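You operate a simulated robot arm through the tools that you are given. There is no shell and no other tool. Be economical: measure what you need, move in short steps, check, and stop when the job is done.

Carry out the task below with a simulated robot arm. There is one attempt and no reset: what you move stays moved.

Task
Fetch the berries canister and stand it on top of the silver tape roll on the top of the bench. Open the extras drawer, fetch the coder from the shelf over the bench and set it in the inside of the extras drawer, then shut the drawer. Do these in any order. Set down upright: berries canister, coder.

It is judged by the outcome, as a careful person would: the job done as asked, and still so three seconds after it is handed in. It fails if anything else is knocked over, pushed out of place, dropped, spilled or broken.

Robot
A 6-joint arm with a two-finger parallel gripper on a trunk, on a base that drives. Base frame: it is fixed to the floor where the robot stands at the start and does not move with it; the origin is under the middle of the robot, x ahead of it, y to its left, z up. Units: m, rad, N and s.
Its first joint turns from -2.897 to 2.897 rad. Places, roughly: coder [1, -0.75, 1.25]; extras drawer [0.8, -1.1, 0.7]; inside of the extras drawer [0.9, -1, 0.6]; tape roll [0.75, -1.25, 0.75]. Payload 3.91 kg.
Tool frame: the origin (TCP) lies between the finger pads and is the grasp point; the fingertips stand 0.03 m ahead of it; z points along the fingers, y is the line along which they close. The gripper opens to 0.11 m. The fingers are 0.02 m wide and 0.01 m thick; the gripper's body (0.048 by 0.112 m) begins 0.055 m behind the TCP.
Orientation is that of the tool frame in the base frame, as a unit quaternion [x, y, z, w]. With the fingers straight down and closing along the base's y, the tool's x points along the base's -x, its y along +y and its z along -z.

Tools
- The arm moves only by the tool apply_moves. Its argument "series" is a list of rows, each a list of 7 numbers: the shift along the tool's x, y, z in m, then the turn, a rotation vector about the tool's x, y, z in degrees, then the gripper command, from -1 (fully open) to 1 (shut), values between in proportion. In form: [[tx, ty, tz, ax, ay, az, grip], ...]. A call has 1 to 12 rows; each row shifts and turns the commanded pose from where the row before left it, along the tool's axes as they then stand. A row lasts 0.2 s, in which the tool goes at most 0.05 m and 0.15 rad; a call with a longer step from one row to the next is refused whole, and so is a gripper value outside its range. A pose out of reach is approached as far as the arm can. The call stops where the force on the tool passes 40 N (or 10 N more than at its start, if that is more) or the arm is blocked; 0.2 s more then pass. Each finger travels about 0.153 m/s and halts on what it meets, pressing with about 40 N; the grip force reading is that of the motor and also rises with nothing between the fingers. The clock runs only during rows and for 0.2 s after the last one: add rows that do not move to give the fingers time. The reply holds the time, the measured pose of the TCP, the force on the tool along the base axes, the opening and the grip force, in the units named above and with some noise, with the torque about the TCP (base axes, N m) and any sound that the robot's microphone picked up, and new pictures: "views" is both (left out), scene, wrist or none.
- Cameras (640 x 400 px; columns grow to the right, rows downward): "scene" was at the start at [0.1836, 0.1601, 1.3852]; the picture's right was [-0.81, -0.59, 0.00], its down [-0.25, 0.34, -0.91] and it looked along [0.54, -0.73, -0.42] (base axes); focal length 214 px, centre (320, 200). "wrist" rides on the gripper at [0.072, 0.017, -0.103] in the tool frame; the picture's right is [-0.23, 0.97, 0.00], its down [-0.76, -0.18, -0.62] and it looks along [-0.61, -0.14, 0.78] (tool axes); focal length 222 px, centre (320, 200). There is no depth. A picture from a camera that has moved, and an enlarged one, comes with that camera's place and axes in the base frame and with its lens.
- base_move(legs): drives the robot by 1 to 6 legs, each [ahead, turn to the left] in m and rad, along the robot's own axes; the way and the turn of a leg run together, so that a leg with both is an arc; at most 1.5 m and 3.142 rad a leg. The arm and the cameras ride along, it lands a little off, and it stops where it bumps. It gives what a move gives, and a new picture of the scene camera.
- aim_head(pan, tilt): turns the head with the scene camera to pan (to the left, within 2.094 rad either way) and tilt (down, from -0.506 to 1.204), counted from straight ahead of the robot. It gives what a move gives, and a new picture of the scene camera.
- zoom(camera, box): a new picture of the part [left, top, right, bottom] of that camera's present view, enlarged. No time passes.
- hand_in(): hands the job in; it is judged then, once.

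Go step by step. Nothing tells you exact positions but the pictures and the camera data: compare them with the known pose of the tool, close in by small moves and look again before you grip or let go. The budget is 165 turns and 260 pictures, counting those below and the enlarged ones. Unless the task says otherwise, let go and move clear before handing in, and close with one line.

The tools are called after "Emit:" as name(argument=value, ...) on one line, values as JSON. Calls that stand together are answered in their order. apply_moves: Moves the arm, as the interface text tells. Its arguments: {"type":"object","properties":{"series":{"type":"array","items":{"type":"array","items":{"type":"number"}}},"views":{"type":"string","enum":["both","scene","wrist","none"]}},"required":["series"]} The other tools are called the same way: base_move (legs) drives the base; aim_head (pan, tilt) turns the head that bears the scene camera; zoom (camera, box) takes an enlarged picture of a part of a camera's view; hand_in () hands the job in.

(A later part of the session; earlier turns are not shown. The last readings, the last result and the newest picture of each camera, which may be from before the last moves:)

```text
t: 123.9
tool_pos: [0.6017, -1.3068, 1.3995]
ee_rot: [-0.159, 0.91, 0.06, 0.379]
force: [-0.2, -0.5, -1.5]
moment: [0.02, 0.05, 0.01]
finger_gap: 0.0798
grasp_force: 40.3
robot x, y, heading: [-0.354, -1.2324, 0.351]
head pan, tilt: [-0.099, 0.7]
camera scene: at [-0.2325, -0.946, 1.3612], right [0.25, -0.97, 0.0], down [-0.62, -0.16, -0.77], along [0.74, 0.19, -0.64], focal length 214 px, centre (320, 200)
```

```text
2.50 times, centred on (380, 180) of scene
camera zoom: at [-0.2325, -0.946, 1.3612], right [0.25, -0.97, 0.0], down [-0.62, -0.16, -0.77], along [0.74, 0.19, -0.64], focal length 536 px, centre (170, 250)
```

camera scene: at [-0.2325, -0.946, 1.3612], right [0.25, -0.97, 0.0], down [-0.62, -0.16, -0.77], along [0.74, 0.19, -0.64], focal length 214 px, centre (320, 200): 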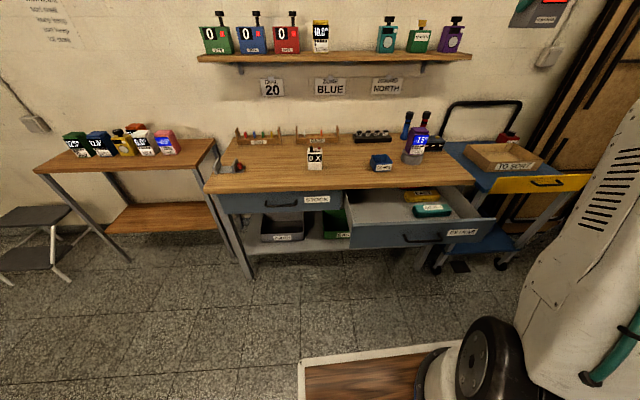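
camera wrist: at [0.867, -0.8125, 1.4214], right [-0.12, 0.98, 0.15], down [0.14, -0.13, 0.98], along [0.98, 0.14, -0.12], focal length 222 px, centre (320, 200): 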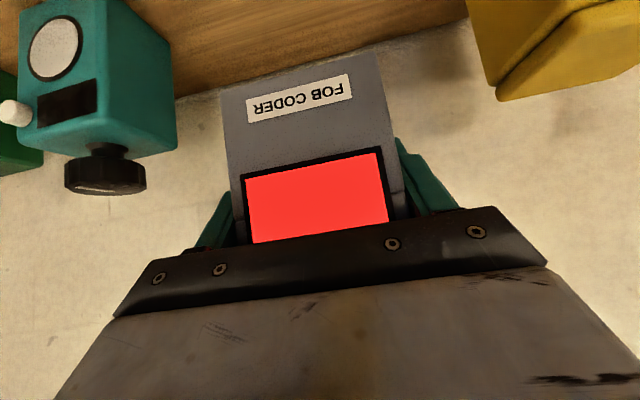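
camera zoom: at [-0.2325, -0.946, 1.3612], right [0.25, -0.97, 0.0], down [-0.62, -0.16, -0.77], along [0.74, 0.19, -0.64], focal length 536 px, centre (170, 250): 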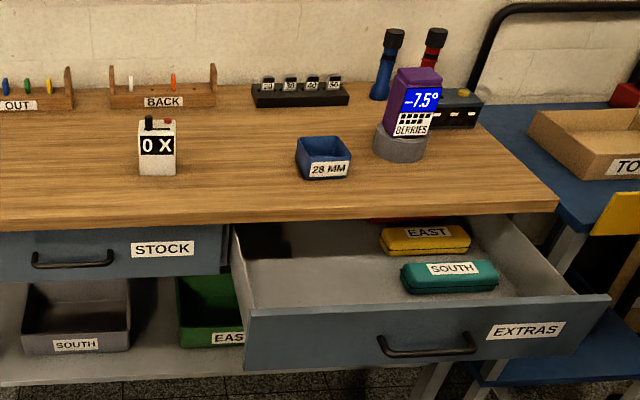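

Free space in the drawer is u≈0.99–1.30 (left half). I'll bring the coder above (0.496, −1.03), i.e. within the opening.

Emit:
apply_moves(series=[[0.0268, 0.0248, 0.0262, 0, 0, 0, 1], [0.0268, 0.0248, 0.0262, 0, 0, 0, 1], [0.0268, 0.0248, 0.0262, 0, 0, 0, 1], [0.0268, 0.0248, 0.0262, 0, 0, 0, 1], [0.0268, 0.0248, 0.0262, 0, 0, 0, 1], [0.0268, 0.0248, 0.0262, 0, 0, 0, 1], [0.0268, 0.0248, 0.0262, 0, 0, 0, 1], [0.0268, 0.0248, 0.0262, 0, 0, 0, 1], [0.0268, 0.0248, 0.0262, 0, 0, 0, 1], [0.0268, 0.0248, 0.0262, 0, 0, 0, 1], [0.0268, 0.0248, 0.0262, 0, 0, 0, 1], [0.0268, 0.0248, 0.0262, 0, 0, 0, 1]])

Emit:
zoom(camera="scene", box=[300, 130, 500, 260])

```text
t: 126.5
tool_pos: [0.4971, -1.0299, 0.9454]
ee_rot: [-0.163, 0.91, 0.059, 0.377]
force: [-0.2, -0.5, -1.1]
moment: [0.02, 0.02, 0.02]
finger_gap: 0.0795
grasp_force: 39.9
robot x, y, heading: [-0.3572, -1.2327, 0.35]
head pan, tilt: [-0.099, 0.7]
camera scene: at [-0.2328, -0.9462, 1.3612], right [0.25, -0.97, 0.0], down [-0.62, -0.16, -0.77], along [0.74, 0.19, -0.64], focal length 214 px, centre (320, 200)
camera wrist: at [0.3737, -1.0572, 0.9686], right [-0.18, 0.97, 0.15], down [0.15, -0.12, 0.98], along [0.97, 0.2, -0.12], focal length 222 px, centre (320, 200)
```

scene: 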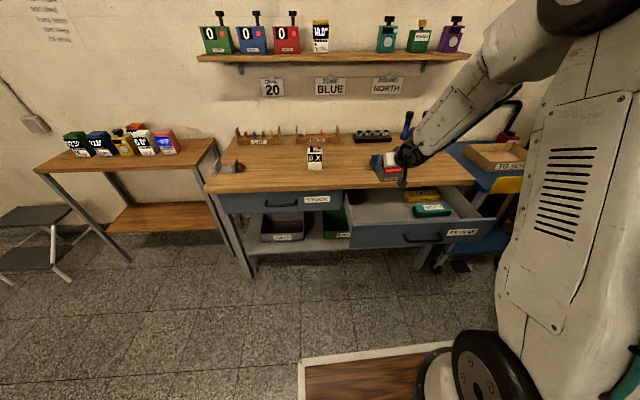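
wrist: 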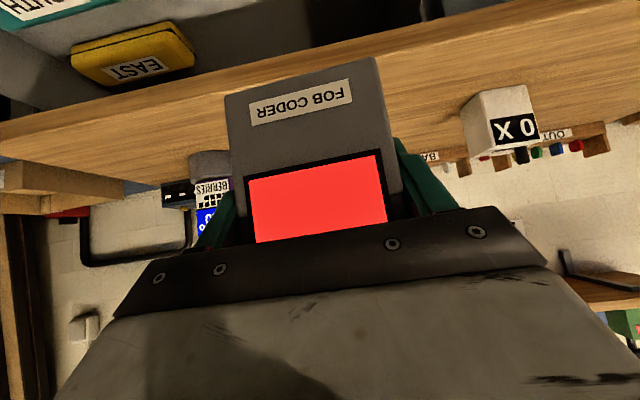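

```text
3.08 times, centred on (400, 195) of scene
camera zoom: at [-0.2328, -0.9462, 1.3612], right [0.25, -0.97, 0.0], down [-0.62, -0.16, -0.77], along [0.74, 0.19, -0.64], focal length 660 px, centre (74, 215)
```

zoom: 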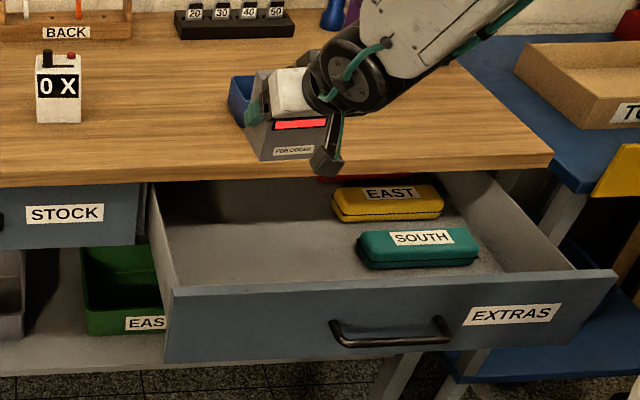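

With the 45° pitch the wrist camera would hit the drawer front, so I'll first set the coder on free bench space and regrip it tool‑down. Driving 0.2 m ahead with the coder raised a bit.

Emit:
apply_moves(series=[[-0.025, 0, -0.025, 0, 0, 0, 1], [-0.01, 0, -0.01, 0, 0, 0, 1]], views="none")

Emit:
base_move(legs=[[0.2, 0]])

Emit:
zoom(camera="scene", box=[270, 120, 470, 300])

```text
t: 127.1
tool_pos: [0.4994, -1.0303, 0.9972]
ee_rot: [-0.159, 0.91, 0.06, 0.378]
force: [-0.1, 0.7, -3.0]
moment: [-0.02, -0.03, -0.02]
finger_gap: 0.0797
grasp_force: 40.0
robot x, y, heading: [-0.3526, -1.2361, 0.349]
head pan, tilt: [-0.099, 0.7]
```

```text
t: 128.7
tool_pos: [0.6871, -0.9572, 0.9966]
ee_rot: [-0.16, 0.91, 0.061, 0.378]
force: [0.5, 1.0, -1.8]
moment: [0.04, -0.01, 0.01]
finger_gap: 0.0802
grasp_force: 39.8
robot x, y, heading: [-0.1646, -1.1639, 0.354]
head pan, tilt: [-0.099, 0.7]
camera scene: at [-0.0454, -0.8765, 1.3611], right [0.25, -0.97, 0.0], down [-0.62, -0.16, -0.76], along [0.74, 0.19, -0.64], focal length 214 px, centre (320, 200)
```

scene: 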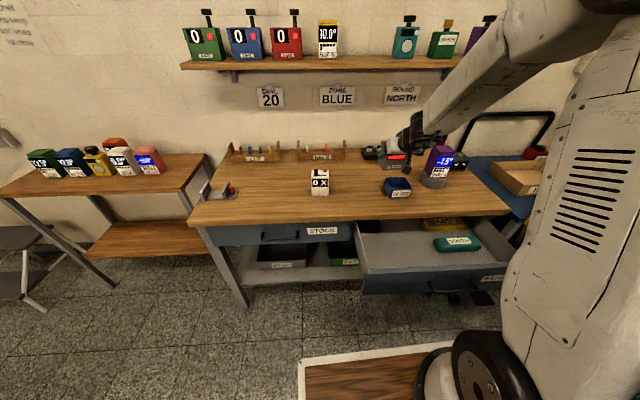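

```text
2.22 times, centred on (370, 210) of scene
camera zoom: at [-0.0454, -0.8765, 1.3611], right [0.25, -0.97, 0.0], down [-0.62, -0.16, -0.76], along [0.74, 0.19, -0.64], focal length 477 px, centre (209, 178)
```

zoom: 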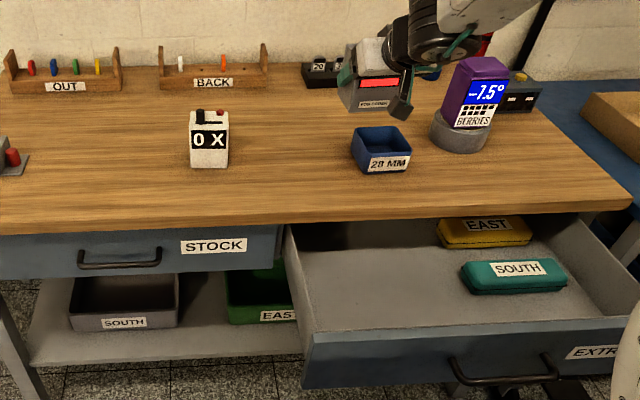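

Emit:
apply_moves(series=[[0.0139, 0.0343, 0.0239, 0, 0, 0, 1], [0.0139, 0.0343, 0.0239, 0, 0, 0, 1], [0.0139, 0.0343, 0.0239, 0, 0, 0, 1], [0.0141, 0, 0.0141, 0, 0, 0, 1], [0.0141, 0, 0.0141, 0, 0, 0, 1], [0, 0, 0, 0, 0, 0, 1]])

Emit:
zoom(camera="scene", box=[300, 130, 430, 220])

```text
t: 130.1
tool_pos: [0.6868, -0.9267, 0.8993]
ee_rot: [-0.162, 0.91, 0.066, 0.375]
force: [-0.7, -0.7, -1.9]
moment: [0.03, -0.02, -0.01]
finger_gap: 0.08
grasp_force: 40.0
out of reach, approached as far as the arm can: row 2, 3, 4, 5
robot x, y, heading: [-0.1628, -1.1626, 0.352]
head pan, tilt: [-0.099, 0.7]
camera scene: at [-0.0455, -0.8765, 1.3612], right [0.25, -0.97, 0.0], down [-0.62, -0.16, -0.76], along [0.74, 0.19, -0.64], focal length 214 px, centre (320, 200)
camera wrist: at [0.5626, -0.9547, 0.9236], right [-0.18, 0.97, 0.16], down [0.15, -0.13, 0.98], along [0.97, 0.2, -0.13], focal length 222 px, centre (320, 200)
```

scene: 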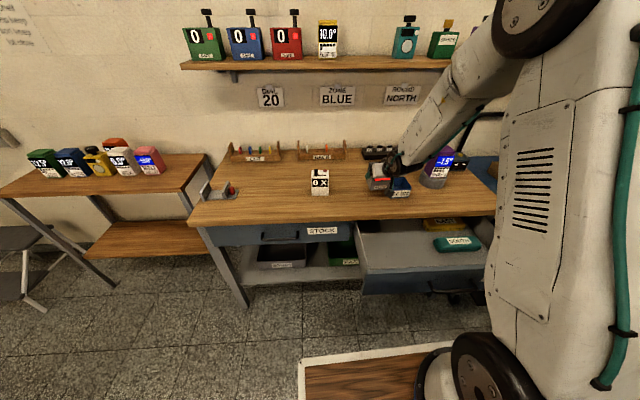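
wrist: 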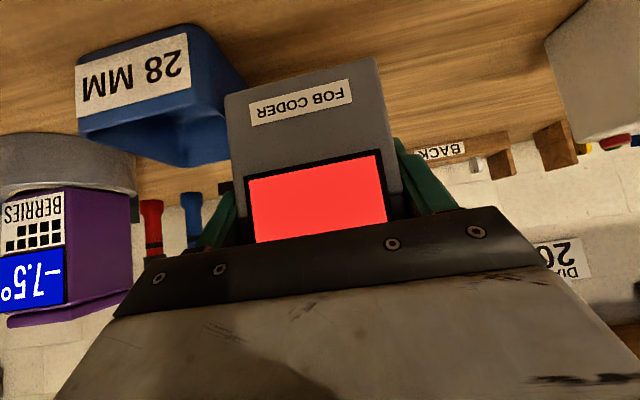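

```text
4.44 times, centred on (365, 175) of scene
camera zoom: at [-0.0455, -0.8765, 1.3612], right [0.25, -0.97, 0.0], down [-0.62, -0.16, -0.76], along [0.74, 0.19, -0.64], focal length 953 px, centre (120, 311)
```

zoom: 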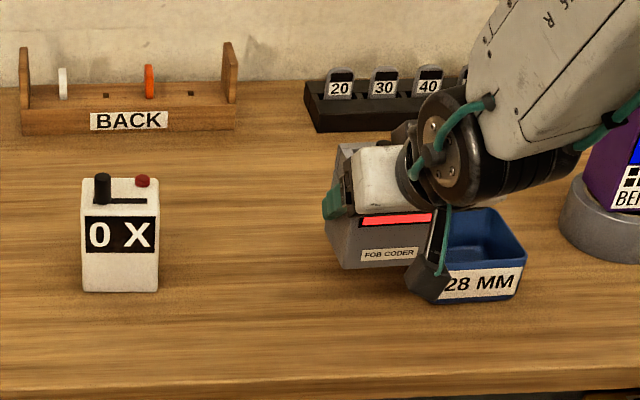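

Lateral reach limit again. I'll raise the coder and use a small left base turn instead.

Emit:
apply_moves(series=[[-0.0212, 0, -0.0212, 0, 0, 0, 1], [-0.0212, 0, -0.0212, 0, 0, 0, 1], [0, 0, 0, 0, 0, 0, 1]], views="wrist")

Emit:
base_move(legs=[[0, 0.11]])

Emit:
zoom(camera="scene", box=[300, 110, 460, 220])

```text
t: 130.9
tool_pos: [0.6854, -0.927, 0.9623]
ee_rot: [-0.161, 0.91, 0.061, 0.377]
force: [-0.6, -0.2, -0.5]
moment: [0.0, -0.01, 0.02]
finger_gap: 0.0797
grasp_force: 39.9
robot x, y, heading: [-0.1672, -1.164, 0.346]
head pan, tilt: [-0.099, 0.7]
camera wrist: at [0.5629, -0.9524, 0.9843], right [-0.18, 0.97, 0.15], down [0.15, -0.12, 0.98], along [0.97, 0.2, -0.12], focal length 222 px, centre (320, 200)
```

wrist: 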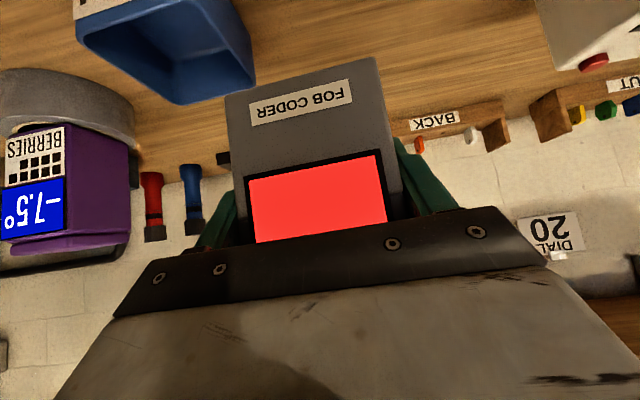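

```text
t: 131.8
tool_pos: [0.6543, -0.8315, 0.9629]
ee_rot: [-0.211, 0.899, 0.083, 0.374]
force: [0.0, 1.3, -0.7]
moment: [0.01, -0.01, -0.01]
finger_gap: 0.0798
grasp_force: 39.9
robot x, y, heading: [-0.1692, -1.1691, 0.466]
head pan, tilt: [-0.099, 0.7]
camera scene: at [-0.0785, -0.8644, 1.3611], right [0.36, -0.93, 0.0], down [-0.6, -0.23, -0.76], along [0.71, 0.27, -0.64], focal length 214 px, centre (320, 200)
```

scene: 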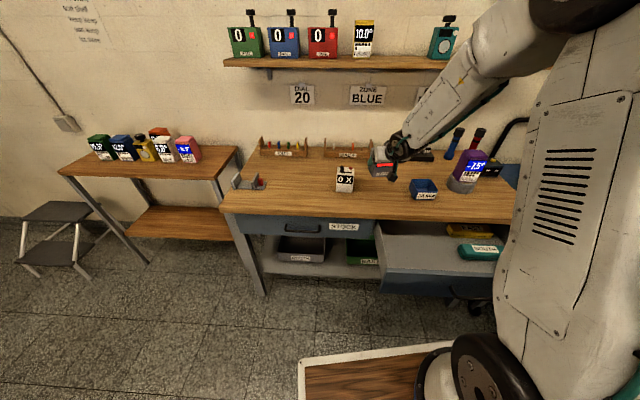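

```text
3.64 times, centred on (380, 165) of scene
camera zoom: at [-0.0785, -0.8644, 1.3611], right [0.36, -0.93, 0.0], down [-0.6, -0.23, -0.76], along [0.71, 0.27, -0.64], focal length 780 px, centre (102, 327)
```

zoom: 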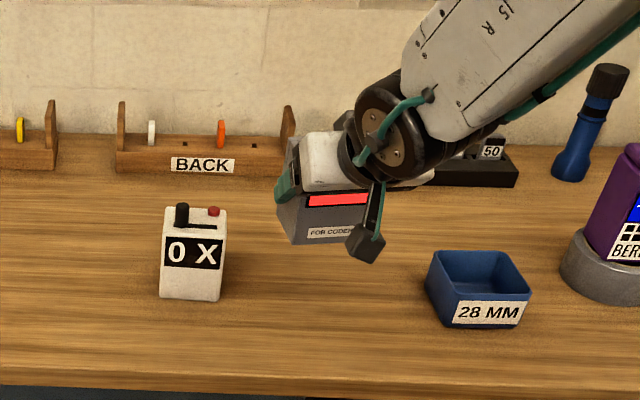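

Emit:
apply_moves(series=[[0.0248, -0.006, 0.0248, 0, 0, 0, 1], [0.0248, -0.006, 0.0248, 0, 0, 0, 1], [0.0248, 0, 0.0248, 0, 0, 0, 1], [0, 0, 0, 0, 0, 0, 1]])

Emit:
zoom(camera="scene", box=[320, 140, 430, 210])

```text
t: 132.8
tool_pos: [0.6608, -0.8487, 0.8561]
ee_rot: [-0.213, 0.9, 0.085, 0.372]
force: [0.0, -0.6, -1.1]
moment: [-0.01, 0.02, -0.01]
finger_gap: 0.0797
grasp_force: 39.9
out of reach, approached as far as the arm can: row 3
robot x, y, heading: [-0.169, -1.1604, 0.466]
head pan, tilt: [-0.099, 0.7]
camera scene: at [-0.0786, -0.8645, 1.3612], right [0.36, -0.93, 0.0], down [-0.6, -0.23, -0.76], along [0.71, 0.27, -0.64], focal length 214 px, centre (320, 200)
camera wrist: at [0.5422, -0.8897, 0.8792], right [-0.29, 0.94, 0.16], down [0.17, -0.11, 0.98], along [0.94, 0.31, -0.13], focal length 222 px, centre (320, 200)
```

scene: 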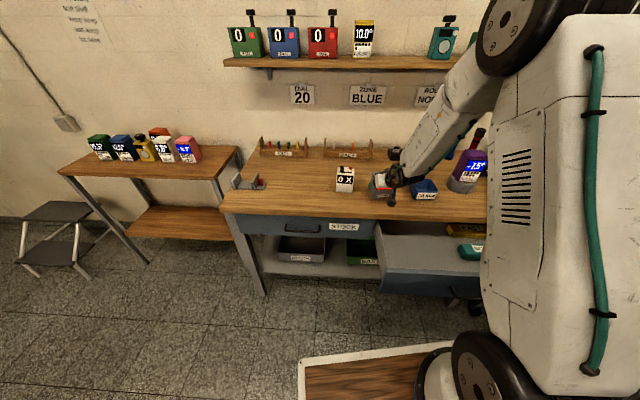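
wrist: 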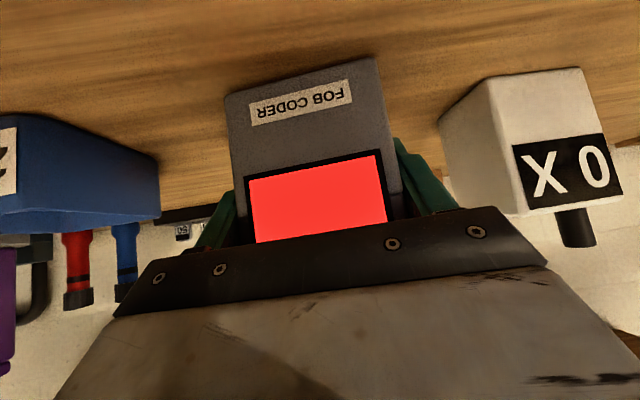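

```text
5.71 times, centred on (375, 175) of scene
camera zoom: at [-0.0786, -0.8645, 1.3612], right [0.36, -0.93, 0.0], down [-0.6, -0.23, -0.76], along [0.71, 0.27, -0.64], focal length 1226 px, centre (6, 343)
```

zoom: 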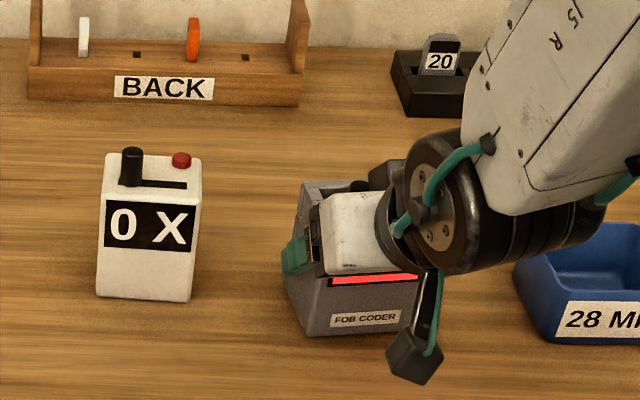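

Emit:
apply_moves(series=[[-0.0141, 0, -0.0141, 0, 0, 0, 1], [0, -0.022, 0, 0, 0, 0, 1], [0, -0.022, 0, 0, 0, 0, 1], [0, 0, 0, 0, 0, 0, 1]], views="none")

Emit:
base_move(legs=[[0, 0.055]])

Emit:
apply_moves(series=[[0.0106, 0, 0.0106, 0, 0, 0, 1], [0, 0, 0, 0, 0, 0, 1]])

Emit:
zoom(camera="scene", box=[320, 140, 430, 210])

```text
t: 133.8
tool_pos: [0.6813, -0.8881, 0.8765]
ee_rot: [-0.211, 0.899, 0.083, 0.374]
force: [0.2, 0.0, -1.6]
moment: [-0.02, 0.01, 0.02]
finger_gap: 0.0795
grasp_force: 40.0
robot x, y, heading: [-0.1644, -1.1648, 0.471]
head pan, tilt: [-0.099, 0.7]
```

```text
t: 134.7
tool_pos: [0.664, -0.841, 0.8767]
ee_rot: [-0.237, 0.893, 0.094, 0.371]
force: [-0.9, -0.4, -1.4]
moment: [0.01, 0.02, 0.0]
finger_gap: 0.0797
grasp_force: 40.2
robot x, y, heading: [-0.1666, -1.1615, 0.522]
head pan, tilt: [-0.099, 0.7]
camera scene: at [-0.0956, -0.8599, 1.3612], right [0.41, -0.91, 0.0], down [-0.59, -0.26, -0.76], along [0.7, 0.31, -0.64], focal length 214 px, centre (320, 200)
```

scene: 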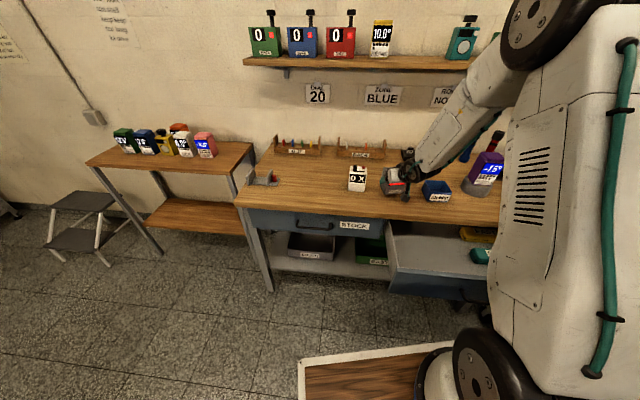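

```text
t: 135.3
tool_pos: [0.665, -0.8416, 0.8616]
ee_rot: [-0.236, 0.894, 0.092, 0.37]
force: [0.0, 0.2, -1.5]
moment: [-0.03, -0.01, 0.0]
finger_gap: 0.0796
grasp_force: 40.3
robot x, y, heading: [-0.1696, -1.1632, 0.522]
head pan, tilt: [-0.099, 0.7]
camera scene: at [-0.0956, -0.8599, 1.3612], right [0.41, -0.91, 0.0], down [-0.59, -0.26, -0.76], along [0.7, 0.31, -0.64], focal length 214 px, centre (320, 200)
camera wrist: at [0.5469, -0.8881, 0.8832], right [-0.34, 0.93, 0.15], down [0.17, -0.1, 0.98], along [0.93, 0.36, -0.12], focal length 222 px, centre (320, 200)
```

scene: 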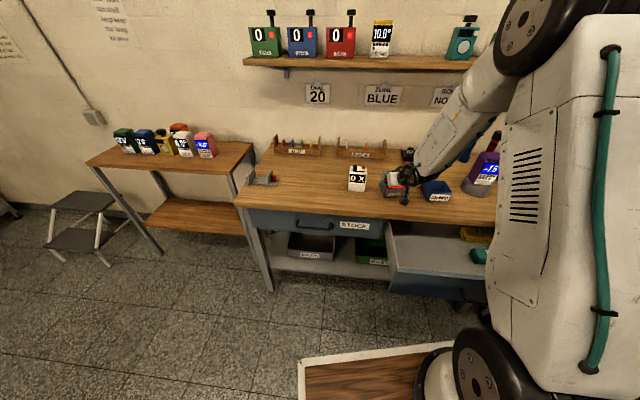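
wrist: 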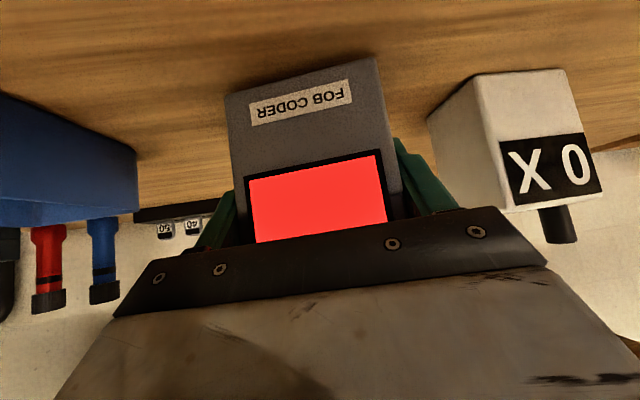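

```text
5.71 times, centred on (375, 175) of scene
camera zoom: at [-0.0956, -0.8599, 1.3612], right [0.41, -0.91, 0.0], down [-0.59, -0.26, -0.76], along [0.7, 0.31, -0.64], focal length 1226 px, centre (6, 343)
```

zoom: 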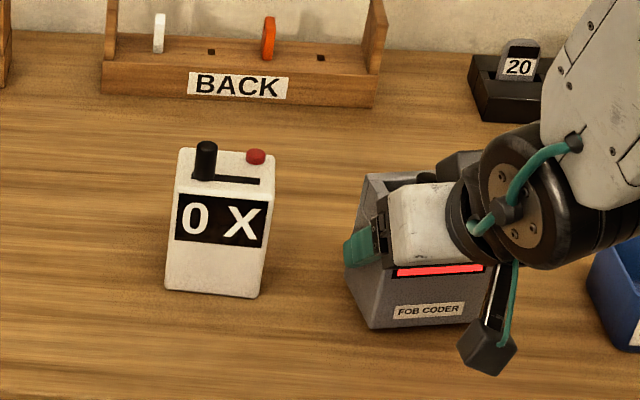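

Emit:
apply_moves(series=[[0.0042, 0, 0.0042, 0, 0, 0, 1], [0.0042, 0, 0.0042, 0, 0, 0, 1], [0, 0, 0, 0, 0, 0, 1]], views="none")

Emit:
apply_moves(series=[[0.0021, 0, 0.0021, 0, 0, 0, 1], [0.0021, 0, 0.0021, 0, 0, 0, 1], [0, 0, 0, 0, 0, 0, 1]], views="none")

```text
t: 136.1
tool_pos: [0.6662, -0.8421, 0.8525]
ee_rot: [-0.235, 0.892, 0.093, 0.374]
force: [3.0, -2.3, 28.8]
moment: [0.66, 0.21, 0.14]
finger_gap: 0.0799
grasp_force: 40.2
robot x, y, heading: [-0.1667, -1.1658, 0.522]
head pan, tilt: [-0.099, 0.7]
```

```text
t: 136.5
tool_pos: [0.6674, -0.84, 0.8499]
ee_rot: [-0.235, 0.892, 0.094, 0.375]
force: [1.9, 0.1, 8.8]
moment: [0.27, 0.38, -0.03]
finger_gap: 0.0797
grasp_force: 39.5
robot x, y, heading: [-0.1653, -1.1611, 0.524]
head pan, tilt: [-0.099, 0.7]
stopped in row 2: the force on the tool passed its limit at 41 N (the readings are from after the stop); the commanded pose is now the measured one
```

In contact with the bench (bench top ≈0.797). Releasing and backing out along the tool axis.

Emit:
apply_moves(series=[[0, 0, 0, 0, 0, 0, 0.2], [0, 0, 0, 0, 0, 0, -0.78], [0, 0, 0, 0, 0, 0, -0.78], [0, 0, 0, 0, 0, 0, -0.78]])

Emit:
zoom(camera="scene", box=[320, 140, 430, 210])

```text
t: 137.5
tool_pos: [0.6655, -0.8409, 0.8473]
ee_rot: [-0.235, 0.892, 0.093, 0.374]
force: [-0.9, -0.6, 2.1]
moment: [0.1, 0.02, 0.07]
finger_gap: 0.0979
grasp_force: 0.0
robot x, y, heading: [-0.1667, -1.1626, 0.517]
head pan, tilt: [-0.099, 0.7]
camera scene: at [-0.0956, -0.86, 1.3612], right [0.41, -0.91, 0.0], down [-0.59, -0.26, -0.76], along [0.7, 0.31, -0.64], focal length 214 px, centre (320, 200)
camera wrist: at [0.548, -0.8877, 0.8696], right [-0.34, 0.93, 0.15], down [0.16, -0.1, 0.98], along [0.93, 0.36, -0.12], focal length 222 px, centre (320, 200)
```

scene: 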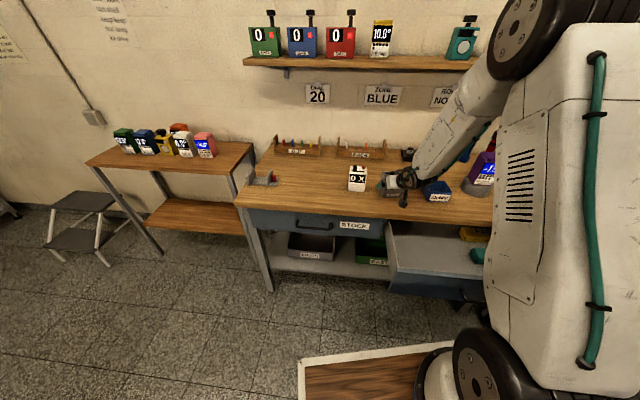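
wrist: 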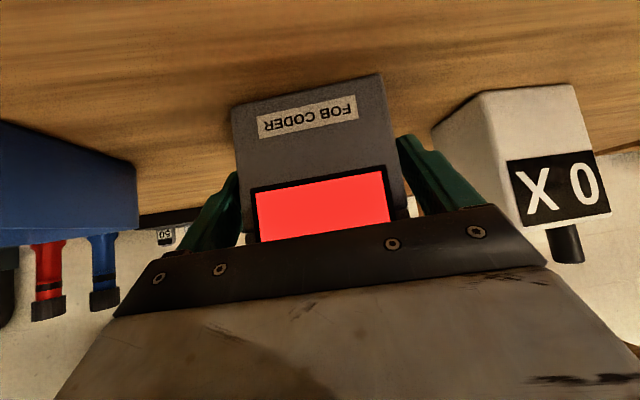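

```text
5.71 times, centred on (375, 175) of scene
camera zoom: at [-0.0956, -0.86, 1.3612], right [0.41, -0.91, 0.0], down [-0.59, -0.26, -0.76], along [0.7, 0.31, -0.64], focal length 1226 px, centre (6, 343)
```

zoom: 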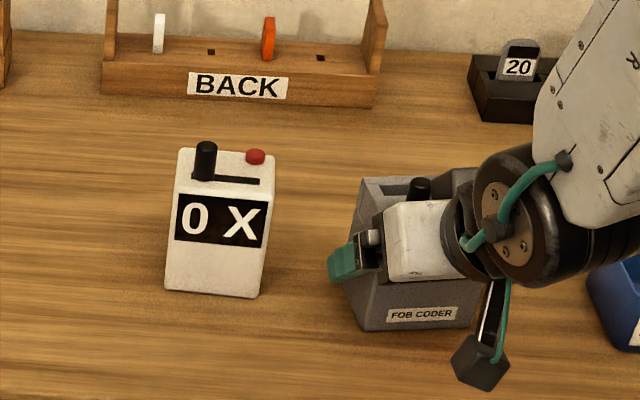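

Emit:
apply_moves(series=[[0, 0, -0.02, 0, 0, 0, -0.78], [0, 0, -0.03, 0, 0, 0, -0.78], [0, 0, -0.04, 0, 0, 0, -0.78], [0, 0, -0.04, 0, 0, 0, -0.78], [-0.02, 0, -0.03, 0, 0, 0, -0.78], [-0.03, 0, -0.03, 0, 0, 0, -0.78], [0, 0, 0, 0, 0, 0, -0.78]])

Emit:
zoom(camera="scene", box=[320, 140, 430, 210])

```text
t: 139.1
tool_pos: [0.5802, -0.8887, 1.0168]
ee_rot: [-0.235, 0.892, 0.093, 0.374]
force: [-0.8, -0.6, -0.1]
moment: [-0.02, -0.02, -0.03]
finger_gap: 0.0979
grasp_force: 0.0
robot x, y, heading: [-0.1666, -1.1586, 0.518]
head pan, tilt: [-0.099, 0.7]
camera scene: at [-0.0955, -0.8599, 1.3612], right [0.41, -0.91, 0.0], down [-0.59, -0.26, -0.76], along [0.7, 0.31, -0.64], focal length 214 px, centre (320, 200)
camera wrist: at [0.462, -0.935, 1.0384], right [-0.34, 0.93, 0.15], down [0.16, -0.1, 0.98], along [0.93, 0.36, -0.12], focal length 222 px, centre (320, 200)
```

scene: 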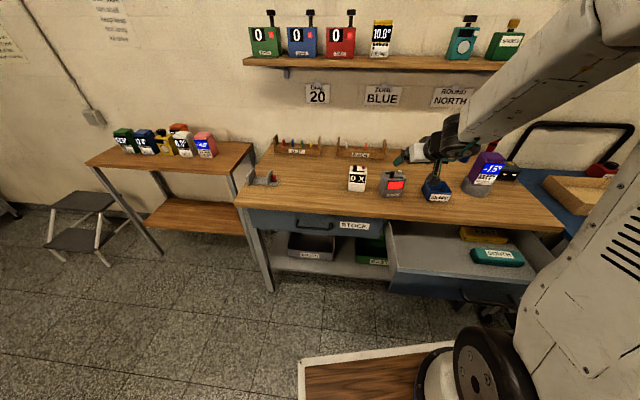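
wrist: 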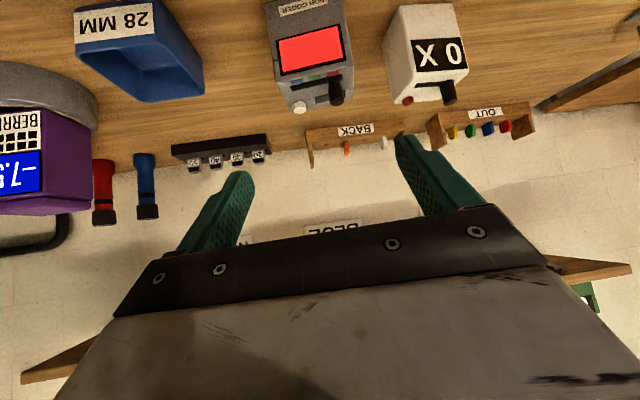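

```text
5.71 times, centred on (375, 175) of scene
camera zoom: at [-0.0955, -0.8599, 1.3612], right [0.41, -0.91, 0.0], down [-0.59, -0.26, -0.76], along [0.7, 0.31, -0.64], focal length 1226 px, centre (6, 343)
```

zoom: 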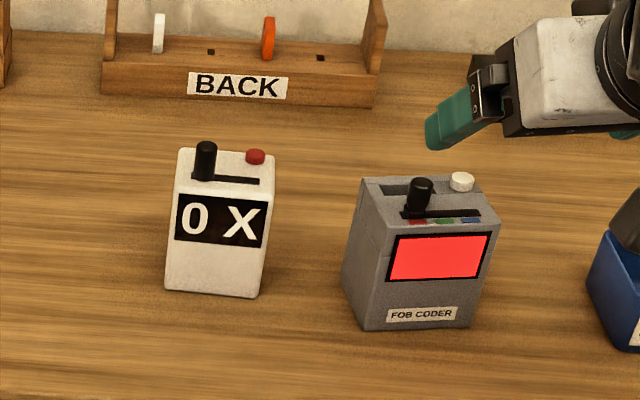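

Coder stands upright on the bench. Now tool-down for regrasping.

Emit:
apply_moves(series=[[0, 0, 0, 0, 7.5, 0, -1], [0, 0, 0, 0, 7.5, 0, -1], [0, 0, 0, 0, 7.5, 0, -1], [0, 0, 0, 0, 7.5, 0, -1], [0, 0, 0, 0, 7.5, 0, -1], [0, 0, 0, 0, 7.4, 0, -1], [0, 0, 0, 0, 0, 0, -1]])

Emit:
zoom(camera="wrist", box=[200, 40, 440, 200])

```text
t: 140.7
tool_pos: [0.5771, -0.8848, 1.0177]
ee_rot: [-0.259, 0.965, 0.012, 0.038]
force: [0.1, 0.3, 0.8]
moment: [0.01, 0.01, 0.0]
finger_gap: 0.11
grasp_force: 0.1
out of reach, approached as far as the arm can: row 1
robot x, y, heading: [-0.1663, -1.1609, 0.526]
head pan, tilt: [-0.099, 0.7]
camera scene: at [-0.0956, -0.8599, 1.3612], right [0.41, -0.91, 0.0], down [-0.59, -0.26, -0.76], along [0.7, 0.31, -0.64], focal length 214 px, centre (320, 200)
camera wrist: at [0.4984, -0.9114, 1.115], right [-0.29, 0.96, 0.02], down [0.7, 0.2, 0.68], along [0.65, 0.21, -0.73], focal length 222 px, centre (320, 200)
```

scene: 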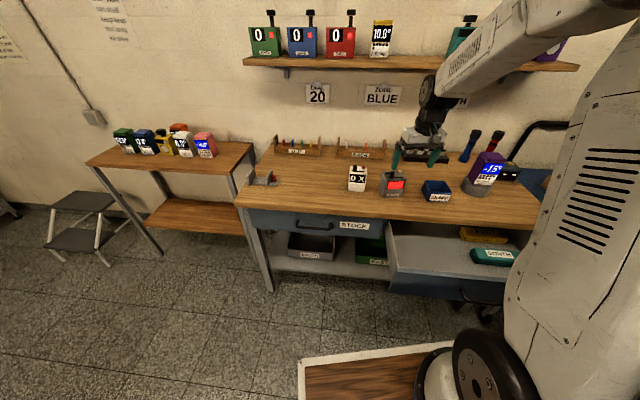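
wrist: 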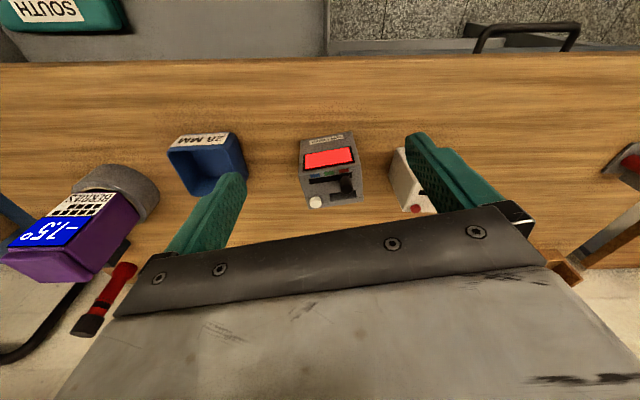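

```text
2.50 times, centred on (320, 120) of wrist
camera zoom: at [0.4984, -0.9114, 1.115], right [-0.29, 0.96, 0.02], down [0.7, 0.2, 0.68], along [0.65, 0.21, -0.73], focal length 555 px, centre (320, 400)
```

zoom: 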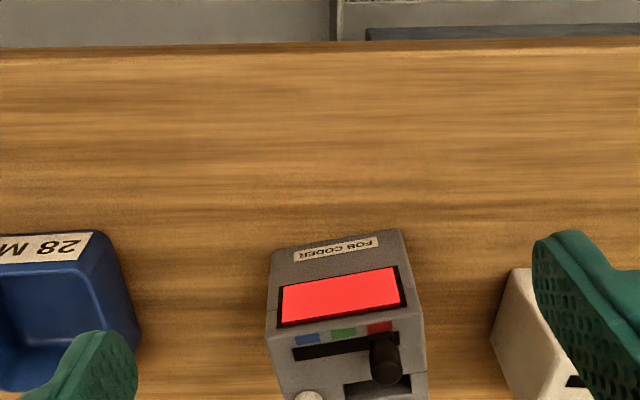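

Emit:
apply_moves(series=[[0, 0, 0, 0, 4.5, 0, -1], [-0.035, -0.003, 0.014, 0, 0, 0, -1], [-0.035, -0.003, 0.014, 0, 0, 0, -1], [0, 0, 0, 0, 0, 0, -1]])

Emit:
zoom(camera="wrist", box=[200, 20, 440, 180])

Emit:
zoom(camera="scene", box=[340, 120, 450, 210])

```text
t: 141.7
tool_pos: [0.6411, -0.8546, 0.9905]
ee_rot: [-0.258, 0.966, 0.003, 0.0]
force: [-0.1, 0.7, 0.0]
moment: [0.0, 0.0, -0.01]
finger_gap: 0.1099
grasp_force: 0.2
robot x, y, heading: [-0.1633, -1.1586, 0.525]
head pan, tilt: [-0.099, 0.7]
camera scene: at [-0.0956, -0.8599, 1.3612], right [0.41, -0.91, 0.0], down [-0.59, -0.26, -0.76], along [0.7, 0.31, -0.64], focal length 214 px, centre (320, 200)
camera wrist: at [0.5684, -0.8774, 1.0937], right [-0.29, 0.96, 0.0], down [0.75, 0.23, 0.62], along [0.6, 0.18, -0.78], focal length 222 px, centre (320, 200)
```

scene: 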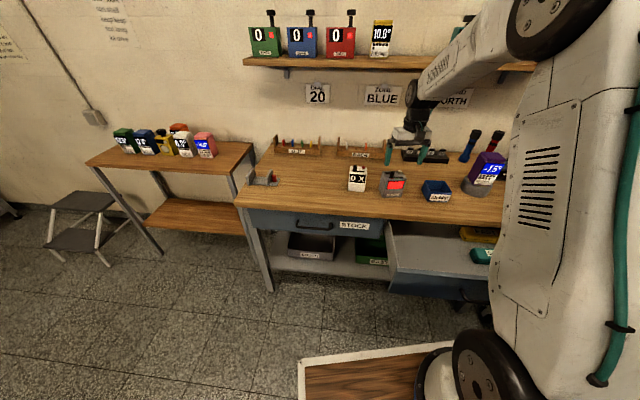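
wrist: 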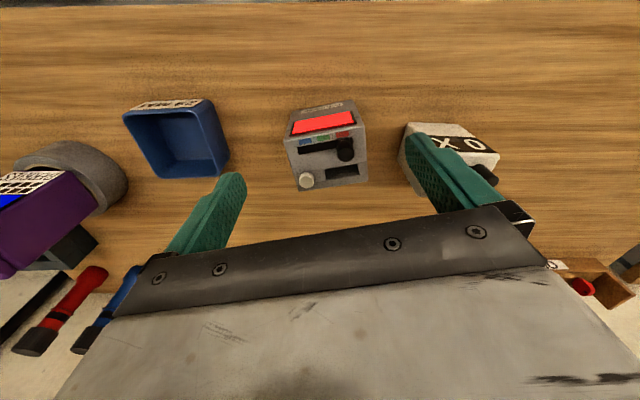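

```text
2.50 times, centred on (320, 100) of wrist
camera zoom: at [0.5684, -0.8774, 1.0937], right [-0.29, 0.96, 0.0], down [0.75, 0.23, 0.62], along [0.6, 0.18, -0.78], focal length 555 px, centre (320, 450)
```

zoom: 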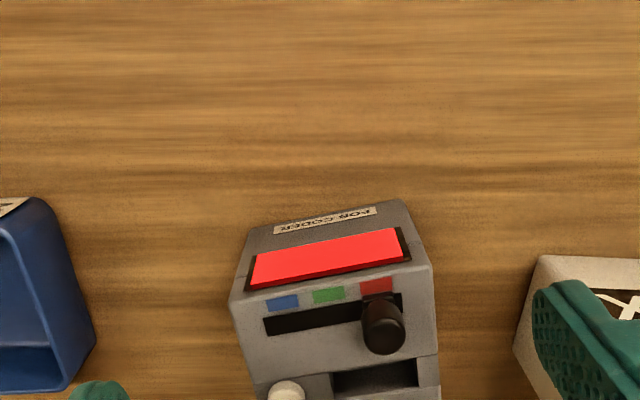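

```text
4.44 times, centred on (395, 165) of scene
camera zoom: at [-0.0956, -0.8599, 1.3612], right [0.41, -0.91, 0.0], down [-0.59, -0.26, -0.76], along [0.7, 0.31, -0.64], focal length 953 px, centre (-13, 356)
```

zoom: 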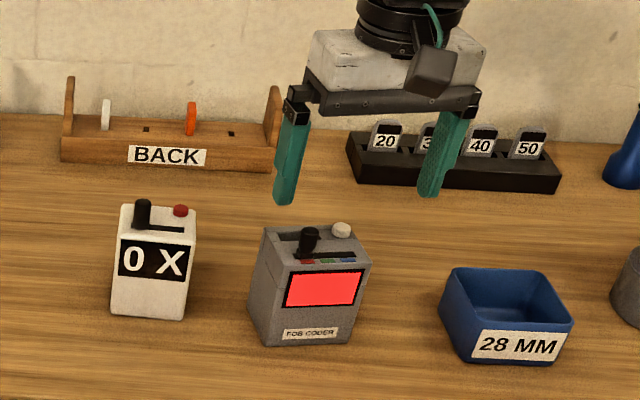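

Emit:
apply_moves(series=[[-0.0383, -0.0015, 0, 0, 0, 0, -0.82], [0, 0, 0.03, 0, 0, 0, -0.82], [0, 0, 0, 0, 0, 0, -0.82]])

Emit:
zoom(camera="wrist", box=[180, 40, 460, 240])

Emit:
zoom(camera="scene", box=[350, 130, 440, 210])

```text
t: 142.5
tool_pos: [0.6742, -0.8359, 0.9607]
ee_rot: [-0.258, 0.966, 0.002, 0.001]
force: [-0.4, 0.3, 0.1]
moment: [0.05, -0.03, 0.0]
finger_gap: 0.1002
grasp_force: 0.1
robot x, y, heading: [-0.1668, -1.1643, 0.524]
head pan, tilt: [-0.099, 0.7]
camera scene: at [-0.0956, -0.8599, 1.3612], right [0.41, -0.91, 0.0], down [-0.59, -0.26, -0.76], along [0.7, 0.31, -0.64], focal length 214 px, centre (320, 200)
camera wrist: at [0.6013, -0.8599, 1.0638], right [-0.29, 0.96, 0.0], down [0.75, 0.23, 0.62], along [0.6, 0.18, -0.78], focal length 222 px, centre (320, 200)
```

scene: 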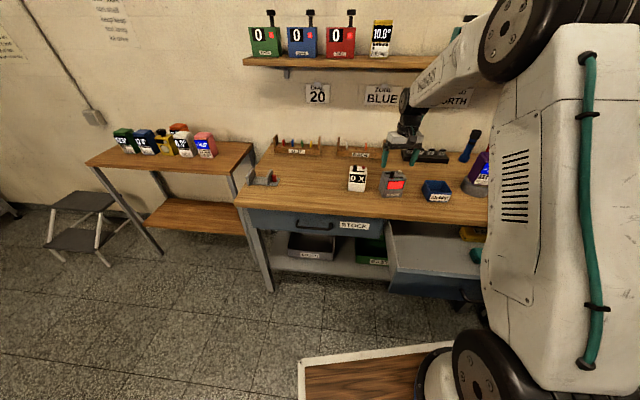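
wrist: 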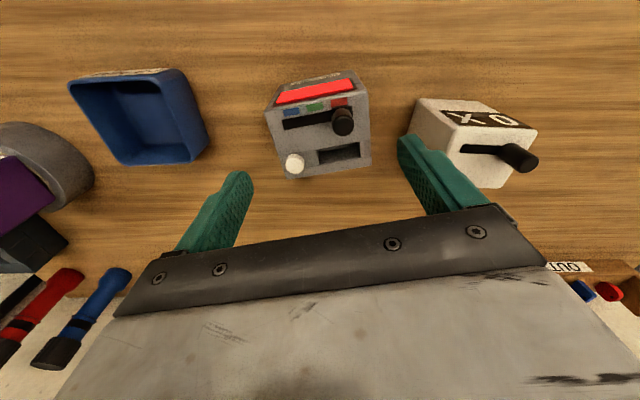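

```text
2.00 times, centred on (320, 140) of wrist
camera zoom: at [0.6013, -0.8599, 1.0638], right [-0.29, 0.96, 0.0], down [0.75, 0.23, 0.62], along [0.6, 0.18, -0.78], focal length 444 px, centre (320, 320)
```

zoom: 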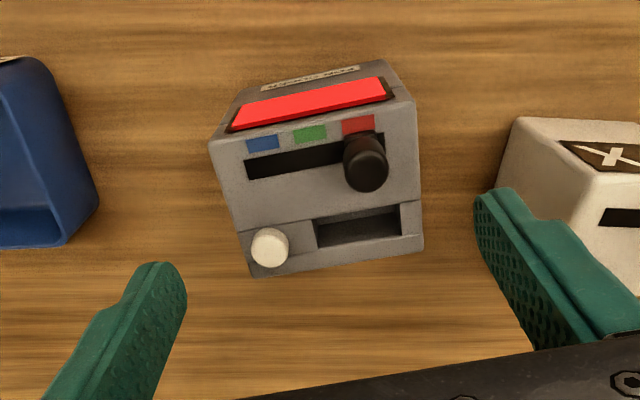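

```text
5.00 times, centred on (395, 170) of scene
camera zoom: at [-0.0956, -0.8599, 1.3612], right [0.41, -0.91, 0.0], down [-0.59, -0.26, -0.76], along [0.7, 0.31, -0.64], focal length 1072 px, centre (-55, 350)
```

zoom: 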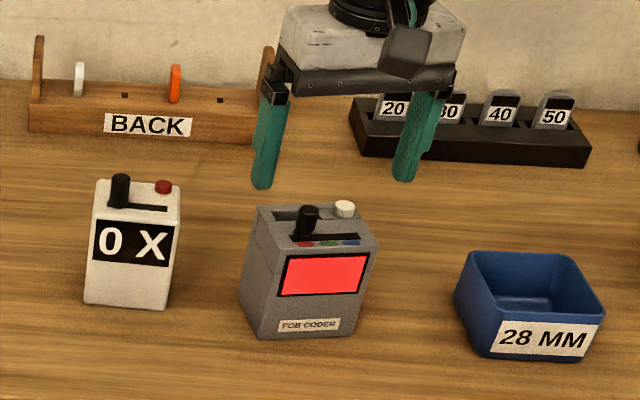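

Centred over the coder with ~1.7 cm to the 0X unit. Descending and gripping.

Emit:
apply_moves(series=[[0.002, 0, 0.03, 0, 0, 0, -0.82], [0, 0, 0.03, 0, 0, 0, -0.82], [0, 0, 0.028, 0, 0, 0, -0.82], [0, 0, 0, 0, 0, 0, -0.82]])

Emit:
zoom(camera="scene", box=[350, 130, 440, 210])

```text
t: 143.5
tool_pos: [0.674, -0.8365, 0.8738]
ee_rot: [-0.259, 0.966, 0.002, 0.0]
force: [-0.3, -0.5, -0.3]
moment: [0.0, 0.0, 0.0]
finger_gap: 0.1
grasp_force: 0.0
robot x, y, heading: [-0.167, -1.1625, 0.521]
head pan, tilt: [-0.099, 0.7]
camera scene: at [-0.0956, -0.8599, 1.3612], right [0.41, -0.91, 0.0], down [-0.59, -0.26, -0.76], along [0.7, 0.31, -0.64], focal length 214 px, centre (320, 200)
camera wrist: at [0.6014, -0.8601, 0.9758], right [-0.29, 0.96, 0.0], down [0.75, 0.23, 0.62], along [0.6, 0.18, -0.78], focal length 222 px, centre (320, 200)
```

scene: 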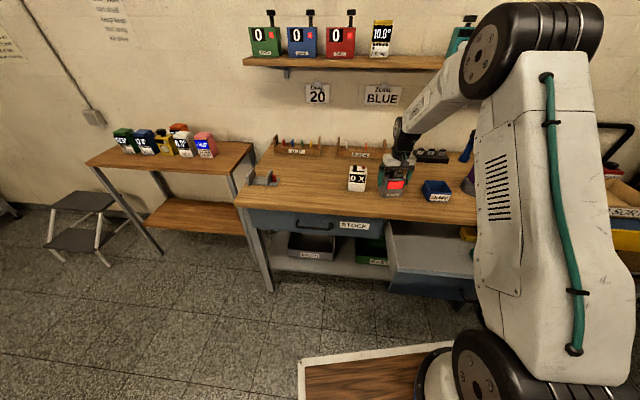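
wrist: 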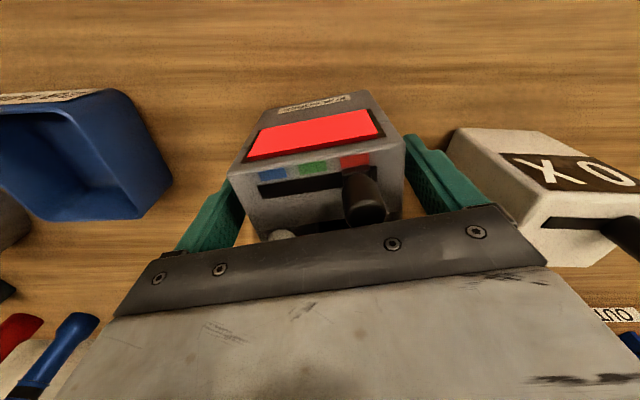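

```text
5.00 times, centred on (395, 170) of scene
camera zoom: at [-0.0956, -0.8599, 1.3612], right [0.41, -0.91, 0.0], down [-0.59, -0.26, -0.76], along [0.7, 0.31, -0.64], focal length 1072 px, centre (-55, 350)
```

zoom: 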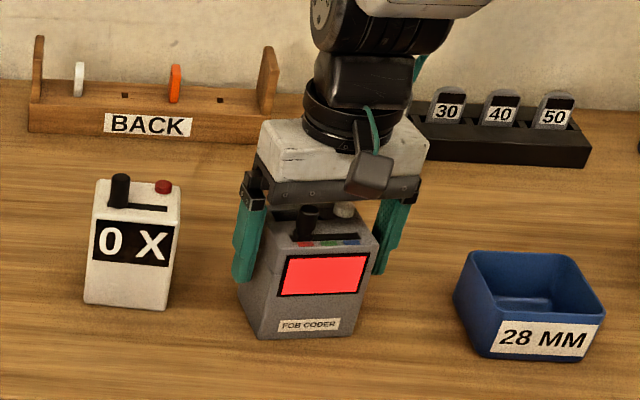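

Emit:
apply_moves(series=[[0, 0, 0, 0, 0, 0, 1], [0, 0, 0, 0, 0, 0, 1], [0, 0, 0, 0, 0, 0, 1], [0, 0, -0.02, 0, 0, 0, 1], [0, 0, -0.04, 0, 0, 0, 1], [0, 0, -0.045, 0, 0, 0, 1], [0, 0, -0.045, 0, 0, 0, 1], [0, 0, 0, 0, 0, 0, 1]])

Emit:
zoom(camera="scene", box=[350, 110, 440, 210])

```text
t: 145.3
tool_pos: [0.6704, -0.8377, 1.0227]
ee_rot: [-0.258, 0.966, 0.002, 0.001]
force: [1.1, 0.5, -1.7]
moment: [0.02, -0.01, 0.01]
finger_gap: 0.0799
grasp_force: 40.0
robot x, y, heading: [-0.167, -1.1654, 0.527]
head pan, tilt: [-0.099, 0.7]
camera scene: at [-0.0954, -0.8598, 1.3611], right [0.41, -0.91, 0.0], down [-0.59, -0.26, -0.76], along [0.7, 0.31, -0.64], focal length 214 px, centre (320, 200)
camera wrist: at [0.5995, -0.8606, 1.1265], right [-0.29, 0.96, 0.0], down [0.75, 0.23, 0.62], along [0.6, 0.18, -0.78], focal length 222 px, centre (320, 200)
```

scene: 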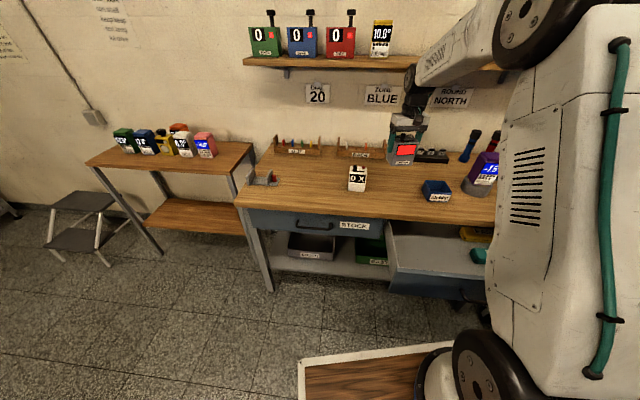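
wrist: 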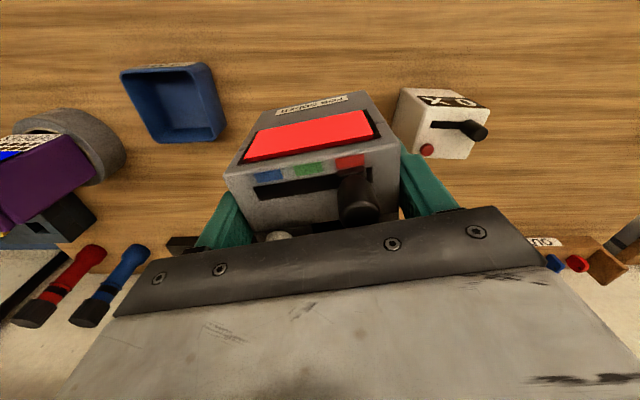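

```text
4.00 times, centred on (395, 160) of scene
camera zoom: at [-0.0954, -0.8598, 1.3611], right [0.41, -0.91, 0.0], down [-0.59, -0.26, -0.76], along [0.7, 0.31, -0.64], focal length 858 px, centre (20, 360)
```

zoom: 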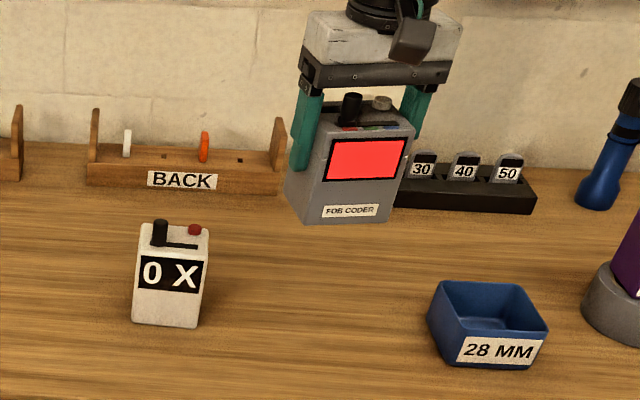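

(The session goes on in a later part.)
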